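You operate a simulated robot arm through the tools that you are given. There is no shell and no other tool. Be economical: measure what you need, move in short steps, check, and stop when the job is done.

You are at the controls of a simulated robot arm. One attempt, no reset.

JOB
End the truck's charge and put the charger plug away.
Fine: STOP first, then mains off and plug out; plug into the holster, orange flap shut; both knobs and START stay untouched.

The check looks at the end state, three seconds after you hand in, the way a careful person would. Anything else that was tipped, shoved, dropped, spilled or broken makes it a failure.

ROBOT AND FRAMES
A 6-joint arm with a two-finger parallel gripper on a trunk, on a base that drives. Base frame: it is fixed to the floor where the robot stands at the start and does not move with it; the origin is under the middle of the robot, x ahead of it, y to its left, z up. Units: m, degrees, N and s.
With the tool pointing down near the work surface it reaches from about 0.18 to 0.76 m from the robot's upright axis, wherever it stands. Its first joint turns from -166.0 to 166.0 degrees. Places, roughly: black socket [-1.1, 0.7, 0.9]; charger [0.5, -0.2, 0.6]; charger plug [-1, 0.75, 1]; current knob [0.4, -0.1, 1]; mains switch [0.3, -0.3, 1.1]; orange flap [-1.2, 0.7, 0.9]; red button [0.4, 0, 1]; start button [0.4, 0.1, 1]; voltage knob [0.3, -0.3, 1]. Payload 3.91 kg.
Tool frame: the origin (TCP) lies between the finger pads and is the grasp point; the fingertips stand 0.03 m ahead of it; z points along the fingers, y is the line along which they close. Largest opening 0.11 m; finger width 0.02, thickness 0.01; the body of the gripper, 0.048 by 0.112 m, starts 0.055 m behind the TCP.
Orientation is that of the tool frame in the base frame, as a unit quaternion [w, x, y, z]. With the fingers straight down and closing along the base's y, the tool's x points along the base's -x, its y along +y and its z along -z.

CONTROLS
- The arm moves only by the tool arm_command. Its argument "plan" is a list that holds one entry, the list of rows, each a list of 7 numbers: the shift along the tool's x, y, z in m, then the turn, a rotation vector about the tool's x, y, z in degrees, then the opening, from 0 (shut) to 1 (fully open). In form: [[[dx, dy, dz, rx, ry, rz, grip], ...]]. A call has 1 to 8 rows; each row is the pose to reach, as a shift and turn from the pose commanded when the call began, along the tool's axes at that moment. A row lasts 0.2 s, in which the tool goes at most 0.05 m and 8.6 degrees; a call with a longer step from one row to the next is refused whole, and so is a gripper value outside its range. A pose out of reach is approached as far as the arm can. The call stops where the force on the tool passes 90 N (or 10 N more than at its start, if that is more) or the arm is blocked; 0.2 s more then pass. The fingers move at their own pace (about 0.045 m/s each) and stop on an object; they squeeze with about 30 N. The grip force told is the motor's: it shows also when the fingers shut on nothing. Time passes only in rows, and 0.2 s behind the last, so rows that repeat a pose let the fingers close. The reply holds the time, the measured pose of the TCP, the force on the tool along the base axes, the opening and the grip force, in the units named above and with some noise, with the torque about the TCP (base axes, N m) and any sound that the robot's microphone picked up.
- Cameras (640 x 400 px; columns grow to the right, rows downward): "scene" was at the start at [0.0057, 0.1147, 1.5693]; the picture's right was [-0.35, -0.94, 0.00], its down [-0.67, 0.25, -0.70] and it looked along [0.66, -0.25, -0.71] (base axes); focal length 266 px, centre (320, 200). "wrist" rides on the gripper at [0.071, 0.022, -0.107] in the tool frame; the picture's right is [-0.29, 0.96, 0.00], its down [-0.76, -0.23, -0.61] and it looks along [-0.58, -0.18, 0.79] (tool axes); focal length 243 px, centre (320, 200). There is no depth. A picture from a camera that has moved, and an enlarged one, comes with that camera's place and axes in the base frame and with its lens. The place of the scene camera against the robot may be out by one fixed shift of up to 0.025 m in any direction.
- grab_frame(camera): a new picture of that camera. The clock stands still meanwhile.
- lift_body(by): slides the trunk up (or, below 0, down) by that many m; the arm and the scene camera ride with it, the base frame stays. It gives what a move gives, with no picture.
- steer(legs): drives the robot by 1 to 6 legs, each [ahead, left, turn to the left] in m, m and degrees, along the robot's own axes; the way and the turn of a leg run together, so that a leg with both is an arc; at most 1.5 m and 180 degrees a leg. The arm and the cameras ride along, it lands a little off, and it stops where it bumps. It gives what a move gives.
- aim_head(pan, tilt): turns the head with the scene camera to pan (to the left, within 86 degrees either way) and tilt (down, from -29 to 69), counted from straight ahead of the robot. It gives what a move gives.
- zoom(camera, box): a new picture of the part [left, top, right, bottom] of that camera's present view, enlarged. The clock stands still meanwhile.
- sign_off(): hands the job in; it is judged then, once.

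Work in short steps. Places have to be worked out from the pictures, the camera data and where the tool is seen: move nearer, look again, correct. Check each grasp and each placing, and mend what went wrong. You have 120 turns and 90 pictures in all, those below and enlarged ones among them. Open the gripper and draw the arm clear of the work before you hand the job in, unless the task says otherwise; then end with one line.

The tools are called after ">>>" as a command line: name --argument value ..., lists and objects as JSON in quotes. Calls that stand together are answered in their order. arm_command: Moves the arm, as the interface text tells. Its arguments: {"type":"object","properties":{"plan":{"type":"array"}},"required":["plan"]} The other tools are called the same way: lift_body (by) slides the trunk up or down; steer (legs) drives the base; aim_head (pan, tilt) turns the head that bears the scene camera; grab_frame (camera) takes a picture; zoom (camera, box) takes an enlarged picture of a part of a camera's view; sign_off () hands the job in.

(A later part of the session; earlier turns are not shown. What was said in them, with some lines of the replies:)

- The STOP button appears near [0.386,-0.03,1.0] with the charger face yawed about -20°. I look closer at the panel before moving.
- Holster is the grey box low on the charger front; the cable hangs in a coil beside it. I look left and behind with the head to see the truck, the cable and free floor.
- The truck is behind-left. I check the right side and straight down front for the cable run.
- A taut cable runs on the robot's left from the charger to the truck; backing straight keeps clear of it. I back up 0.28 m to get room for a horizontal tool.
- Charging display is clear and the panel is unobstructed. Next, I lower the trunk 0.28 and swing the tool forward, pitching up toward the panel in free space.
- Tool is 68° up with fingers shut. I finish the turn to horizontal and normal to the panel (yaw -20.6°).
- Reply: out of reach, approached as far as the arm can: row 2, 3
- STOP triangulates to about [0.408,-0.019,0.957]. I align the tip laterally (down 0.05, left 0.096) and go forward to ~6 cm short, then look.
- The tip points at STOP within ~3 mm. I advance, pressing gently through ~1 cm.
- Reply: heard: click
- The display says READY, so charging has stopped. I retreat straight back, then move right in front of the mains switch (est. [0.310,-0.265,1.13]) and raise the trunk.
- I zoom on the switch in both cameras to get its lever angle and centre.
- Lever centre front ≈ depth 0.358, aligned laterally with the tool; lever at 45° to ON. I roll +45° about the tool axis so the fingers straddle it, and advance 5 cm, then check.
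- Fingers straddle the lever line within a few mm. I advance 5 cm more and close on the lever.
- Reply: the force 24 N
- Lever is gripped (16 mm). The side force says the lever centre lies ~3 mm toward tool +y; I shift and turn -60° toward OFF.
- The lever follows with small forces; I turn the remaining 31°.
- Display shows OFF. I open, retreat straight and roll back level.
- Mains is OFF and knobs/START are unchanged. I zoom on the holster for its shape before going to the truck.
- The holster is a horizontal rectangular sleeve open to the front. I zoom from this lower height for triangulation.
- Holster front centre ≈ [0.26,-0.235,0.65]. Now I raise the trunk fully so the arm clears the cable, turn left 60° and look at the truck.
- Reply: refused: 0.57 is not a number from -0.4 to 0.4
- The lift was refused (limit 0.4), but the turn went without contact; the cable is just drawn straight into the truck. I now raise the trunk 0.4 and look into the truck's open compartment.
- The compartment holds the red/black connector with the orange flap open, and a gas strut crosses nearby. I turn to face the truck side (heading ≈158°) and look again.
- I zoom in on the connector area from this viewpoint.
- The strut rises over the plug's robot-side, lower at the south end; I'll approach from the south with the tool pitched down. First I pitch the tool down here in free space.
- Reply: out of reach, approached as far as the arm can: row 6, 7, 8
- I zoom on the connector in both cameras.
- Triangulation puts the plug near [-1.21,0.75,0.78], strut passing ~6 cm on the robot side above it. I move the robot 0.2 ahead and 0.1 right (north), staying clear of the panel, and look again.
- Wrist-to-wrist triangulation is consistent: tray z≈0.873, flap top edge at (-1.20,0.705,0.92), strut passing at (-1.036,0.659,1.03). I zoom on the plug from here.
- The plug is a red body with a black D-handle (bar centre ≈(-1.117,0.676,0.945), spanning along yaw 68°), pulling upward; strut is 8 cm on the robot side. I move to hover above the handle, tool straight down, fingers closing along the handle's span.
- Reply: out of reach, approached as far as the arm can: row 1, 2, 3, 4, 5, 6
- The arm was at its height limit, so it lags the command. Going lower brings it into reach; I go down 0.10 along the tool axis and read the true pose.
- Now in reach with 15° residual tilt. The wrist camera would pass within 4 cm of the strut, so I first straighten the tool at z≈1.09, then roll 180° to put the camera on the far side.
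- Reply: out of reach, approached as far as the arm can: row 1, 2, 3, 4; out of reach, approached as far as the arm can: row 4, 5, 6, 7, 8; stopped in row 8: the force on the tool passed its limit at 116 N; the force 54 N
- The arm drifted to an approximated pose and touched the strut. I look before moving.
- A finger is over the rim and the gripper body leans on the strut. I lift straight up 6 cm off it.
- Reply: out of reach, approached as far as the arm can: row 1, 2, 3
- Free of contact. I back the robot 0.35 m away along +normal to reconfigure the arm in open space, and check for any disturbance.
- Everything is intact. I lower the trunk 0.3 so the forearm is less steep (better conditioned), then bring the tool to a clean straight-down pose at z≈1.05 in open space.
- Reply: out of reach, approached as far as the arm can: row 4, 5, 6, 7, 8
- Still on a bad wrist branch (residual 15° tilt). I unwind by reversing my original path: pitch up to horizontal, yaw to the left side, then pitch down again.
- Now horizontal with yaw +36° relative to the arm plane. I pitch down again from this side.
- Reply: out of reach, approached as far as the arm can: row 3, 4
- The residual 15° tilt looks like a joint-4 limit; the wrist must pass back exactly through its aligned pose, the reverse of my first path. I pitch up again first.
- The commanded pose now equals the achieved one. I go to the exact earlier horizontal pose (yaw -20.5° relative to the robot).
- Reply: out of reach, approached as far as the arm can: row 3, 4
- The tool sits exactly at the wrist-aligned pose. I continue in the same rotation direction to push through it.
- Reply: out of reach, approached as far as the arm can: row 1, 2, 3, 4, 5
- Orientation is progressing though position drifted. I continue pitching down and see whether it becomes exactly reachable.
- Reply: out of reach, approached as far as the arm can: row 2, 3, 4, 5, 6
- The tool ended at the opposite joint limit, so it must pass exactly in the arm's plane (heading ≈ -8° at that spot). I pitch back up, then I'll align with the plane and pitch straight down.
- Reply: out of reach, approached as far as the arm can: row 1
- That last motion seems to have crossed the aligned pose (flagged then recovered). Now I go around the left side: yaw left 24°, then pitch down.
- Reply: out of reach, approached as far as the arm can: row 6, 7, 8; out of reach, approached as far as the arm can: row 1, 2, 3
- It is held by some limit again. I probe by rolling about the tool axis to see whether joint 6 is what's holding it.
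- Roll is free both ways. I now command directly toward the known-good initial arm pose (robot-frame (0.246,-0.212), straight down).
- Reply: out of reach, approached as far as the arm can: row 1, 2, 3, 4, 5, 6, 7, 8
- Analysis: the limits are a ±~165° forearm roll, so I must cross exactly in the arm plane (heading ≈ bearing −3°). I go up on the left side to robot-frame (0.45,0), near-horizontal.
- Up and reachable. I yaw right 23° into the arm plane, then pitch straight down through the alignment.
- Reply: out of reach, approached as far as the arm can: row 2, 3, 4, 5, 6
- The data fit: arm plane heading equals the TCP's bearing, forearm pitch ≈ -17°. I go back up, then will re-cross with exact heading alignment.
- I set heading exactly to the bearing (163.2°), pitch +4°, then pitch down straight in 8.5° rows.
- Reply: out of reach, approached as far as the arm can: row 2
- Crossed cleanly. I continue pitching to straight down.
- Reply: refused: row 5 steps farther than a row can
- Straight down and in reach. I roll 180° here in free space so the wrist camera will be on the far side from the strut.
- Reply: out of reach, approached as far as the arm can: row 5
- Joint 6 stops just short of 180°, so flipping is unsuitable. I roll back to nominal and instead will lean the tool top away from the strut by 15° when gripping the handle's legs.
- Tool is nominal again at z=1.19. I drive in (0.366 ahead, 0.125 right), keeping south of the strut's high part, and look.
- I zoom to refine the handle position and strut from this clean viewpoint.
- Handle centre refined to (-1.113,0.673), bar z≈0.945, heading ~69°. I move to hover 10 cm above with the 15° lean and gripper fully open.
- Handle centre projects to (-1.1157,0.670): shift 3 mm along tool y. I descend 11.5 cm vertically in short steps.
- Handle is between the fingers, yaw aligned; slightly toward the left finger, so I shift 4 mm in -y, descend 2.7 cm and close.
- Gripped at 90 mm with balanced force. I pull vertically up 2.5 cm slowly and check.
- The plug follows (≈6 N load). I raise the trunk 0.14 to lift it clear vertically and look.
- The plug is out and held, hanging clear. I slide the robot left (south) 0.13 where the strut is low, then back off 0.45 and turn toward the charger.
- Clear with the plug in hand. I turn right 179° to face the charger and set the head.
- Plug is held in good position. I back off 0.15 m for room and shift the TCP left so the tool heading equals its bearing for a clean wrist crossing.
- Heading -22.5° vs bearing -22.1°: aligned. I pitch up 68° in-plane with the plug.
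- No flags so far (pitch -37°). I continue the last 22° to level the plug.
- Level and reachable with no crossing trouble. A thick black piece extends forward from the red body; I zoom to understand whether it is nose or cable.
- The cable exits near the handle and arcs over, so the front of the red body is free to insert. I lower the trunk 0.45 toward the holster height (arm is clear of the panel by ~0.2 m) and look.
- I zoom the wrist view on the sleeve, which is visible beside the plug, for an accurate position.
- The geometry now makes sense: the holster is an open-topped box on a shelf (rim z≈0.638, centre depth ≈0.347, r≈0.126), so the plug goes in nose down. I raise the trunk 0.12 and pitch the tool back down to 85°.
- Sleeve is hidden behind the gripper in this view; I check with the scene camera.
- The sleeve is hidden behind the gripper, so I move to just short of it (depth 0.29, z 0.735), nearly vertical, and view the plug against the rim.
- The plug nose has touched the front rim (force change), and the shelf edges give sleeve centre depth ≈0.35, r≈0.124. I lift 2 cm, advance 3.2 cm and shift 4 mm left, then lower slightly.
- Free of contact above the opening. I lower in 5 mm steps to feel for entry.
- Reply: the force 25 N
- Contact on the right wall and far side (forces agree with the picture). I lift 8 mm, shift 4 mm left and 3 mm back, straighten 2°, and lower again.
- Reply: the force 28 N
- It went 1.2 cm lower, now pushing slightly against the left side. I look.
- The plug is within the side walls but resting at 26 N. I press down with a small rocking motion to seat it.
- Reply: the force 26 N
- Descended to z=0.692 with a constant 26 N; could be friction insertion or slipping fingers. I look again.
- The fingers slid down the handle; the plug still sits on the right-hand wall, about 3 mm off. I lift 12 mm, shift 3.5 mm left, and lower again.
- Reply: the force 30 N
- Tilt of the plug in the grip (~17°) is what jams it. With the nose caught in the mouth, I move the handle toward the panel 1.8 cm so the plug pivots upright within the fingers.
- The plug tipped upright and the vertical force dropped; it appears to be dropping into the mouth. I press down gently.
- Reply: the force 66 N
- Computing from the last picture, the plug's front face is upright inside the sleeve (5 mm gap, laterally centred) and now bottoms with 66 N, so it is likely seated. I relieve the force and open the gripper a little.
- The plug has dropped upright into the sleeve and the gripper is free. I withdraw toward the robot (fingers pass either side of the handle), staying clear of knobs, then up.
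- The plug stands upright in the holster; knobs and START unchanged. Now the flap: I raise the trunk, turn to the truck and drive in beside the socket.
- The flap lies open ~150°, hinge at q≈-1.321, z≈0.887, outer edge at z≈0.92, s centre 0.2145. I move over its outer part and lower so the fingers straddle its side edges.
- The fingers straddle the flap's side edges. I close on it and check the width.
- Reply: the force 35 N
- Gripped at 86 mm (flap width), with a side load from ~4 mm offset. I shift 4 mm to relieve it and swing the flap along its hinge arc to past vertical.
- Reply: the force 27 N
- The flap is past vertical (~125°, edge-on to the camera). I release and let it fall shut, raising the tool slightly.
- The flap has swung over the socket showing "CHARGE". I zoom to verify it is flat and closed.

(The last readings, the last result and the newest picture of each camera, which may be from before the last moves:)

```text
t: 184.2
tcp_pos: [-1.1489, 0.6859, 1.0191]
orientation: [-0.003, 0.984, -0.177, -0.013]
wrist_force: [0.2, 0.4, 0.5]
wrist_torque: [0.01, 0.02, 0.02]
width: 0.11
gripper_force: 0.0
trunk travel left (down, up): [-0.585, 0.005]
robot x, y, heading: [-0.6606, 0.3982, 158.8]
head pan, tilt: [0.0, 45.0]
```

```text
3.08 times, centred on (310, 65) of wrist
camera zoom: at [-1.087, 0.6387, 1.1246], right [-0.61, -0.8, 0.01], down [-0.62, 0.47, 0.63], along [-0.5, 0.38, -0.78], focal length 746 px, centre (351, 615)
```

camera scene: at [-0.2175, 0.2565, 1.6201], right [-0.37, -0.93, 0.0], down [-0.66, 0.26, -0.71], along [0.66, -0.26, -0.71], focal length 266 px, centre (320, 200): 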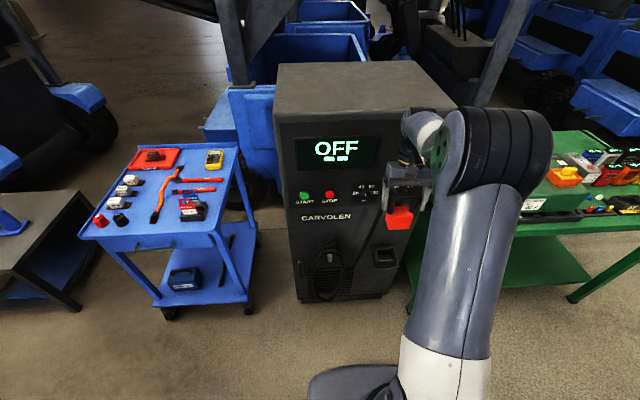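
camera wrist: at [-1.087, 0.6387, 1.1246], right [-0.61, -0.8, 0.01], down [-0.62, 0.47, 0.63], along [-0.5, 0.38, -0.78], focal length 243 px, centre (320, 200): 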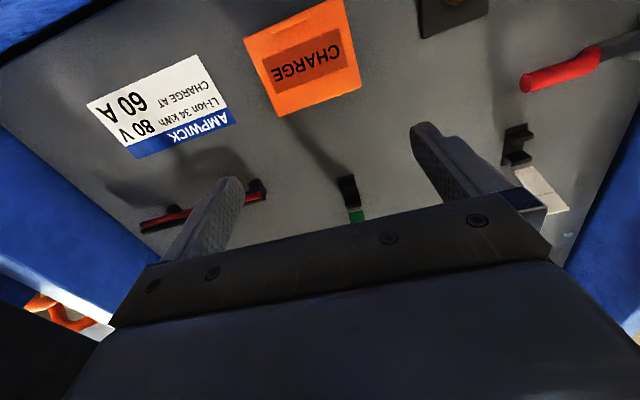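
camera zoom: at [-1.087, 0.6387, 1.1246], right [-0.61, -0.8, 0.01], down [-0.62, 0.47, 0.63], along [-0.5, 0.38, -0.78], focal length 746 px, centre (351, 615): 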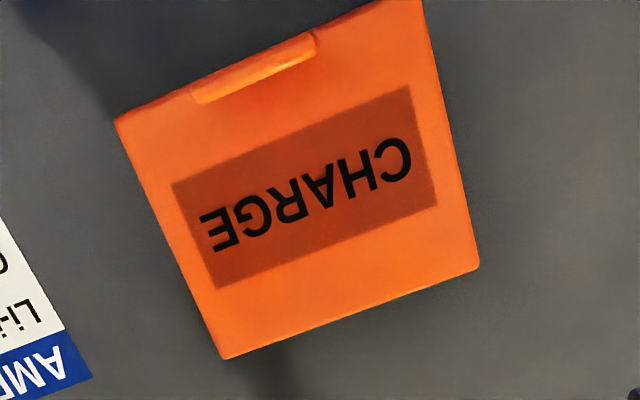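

The flap is level (hinge and free edge both z≈0.888) and shut. I raise the tool, slide south where the strut is low, and back the robot clear.

>>> arm_command --plan '[[[0, 0, -0.03, 0, 0, 0, 1], [0, 0, -0.06, 0, 0, 0, 1]]]'

>>> steer --legs '[[0, 0.14, 0], [-0.4, 0, 0]]'

>>> aim_head --pan -20 --tilt 40

>>> grab_frame --camera "scene"

```text
t: 184.8
tcp_pos: [-1.1475, 0.6837, 1.0791]
orientation: [-0.004, 0.984, -0.177, -0.014]
wrist_force: [0.1, -0.1, 0.6]
wrist_torque: [-0.03, 0.02, 0.01]
width: 0.11
gripper_force: 0.0
trunk travel left (down, up): [-0.585, 0.005]
robot x, y, heading: [-0.6577, 0.4009, 158.9]
head pan, tilt: [0.0, 45.0]
```

```text
t: 188.2
tcp_pos: [-0.823, 0.4092, 1.0778]
orientation: [-0.003, 0.984, -0.176, -0.013]
wrist_force: [0.6, 0.1, -0.7]
wrist_torque: [-0.01, -0.03, -0.01]
width: 0.1099
gripper_force: 0.0
trunk travel left (down, up): [-0.585, 0.005]
robot x, y, heading: [-0.3349, 0.1222, 159.3]
head pan, tilt: [0.0, 45.0]
```

```text
t: 189.1
tcp_pos: [-0.823, 0.4093, 1.078]
orientation: [-0.003, 0.984, -0.176, -0.013]
wrist_force: [0.2, 1.0, 0.0]
wrist_torque: [-0.01, -0.03, 0.03]
width: 0.1097
gripper_force: 0.1
trunk travel left (down, up): [-0.585, 0.005]
robot x, y, heading: [-0.3378, 0.1237, 159.1]
head pan, tilt: [-20.0, 40.0]
```

```text
2 pictures are left
camera scene: at [-0.4096, 0.0063, 1.6373], right [0.65, 0.76, 0.0], down [0.49, -0.42, -0.77], along [-0.58, 0.5, -0.64], focal length 266 px, centre (320, 200)
```

scene: 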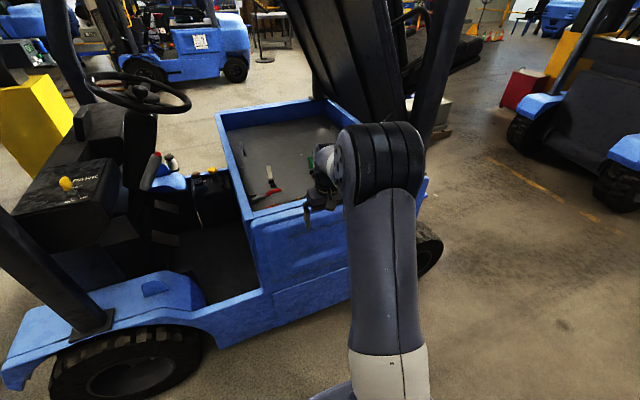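

The scene is clear, the gripper is open and the arm is away from the work. The charge was stopped first, mains is off, the plug is in its holster and the flap is shut, so I hand in.

>>> sign_off

```text
The job is handed in.
```

The job is handed in: I pressed STOP first, then switched the mains off. The plug is out of the truck and upright in the charger's holster, the orange flap is shut, and both knobs and START were left untouched. While repositioning the arm over the truck, the gripper pressed hard on the strut beside the socket (the arm stopped at 116 N); I lifted it off and saw no damage or movement afterwards.
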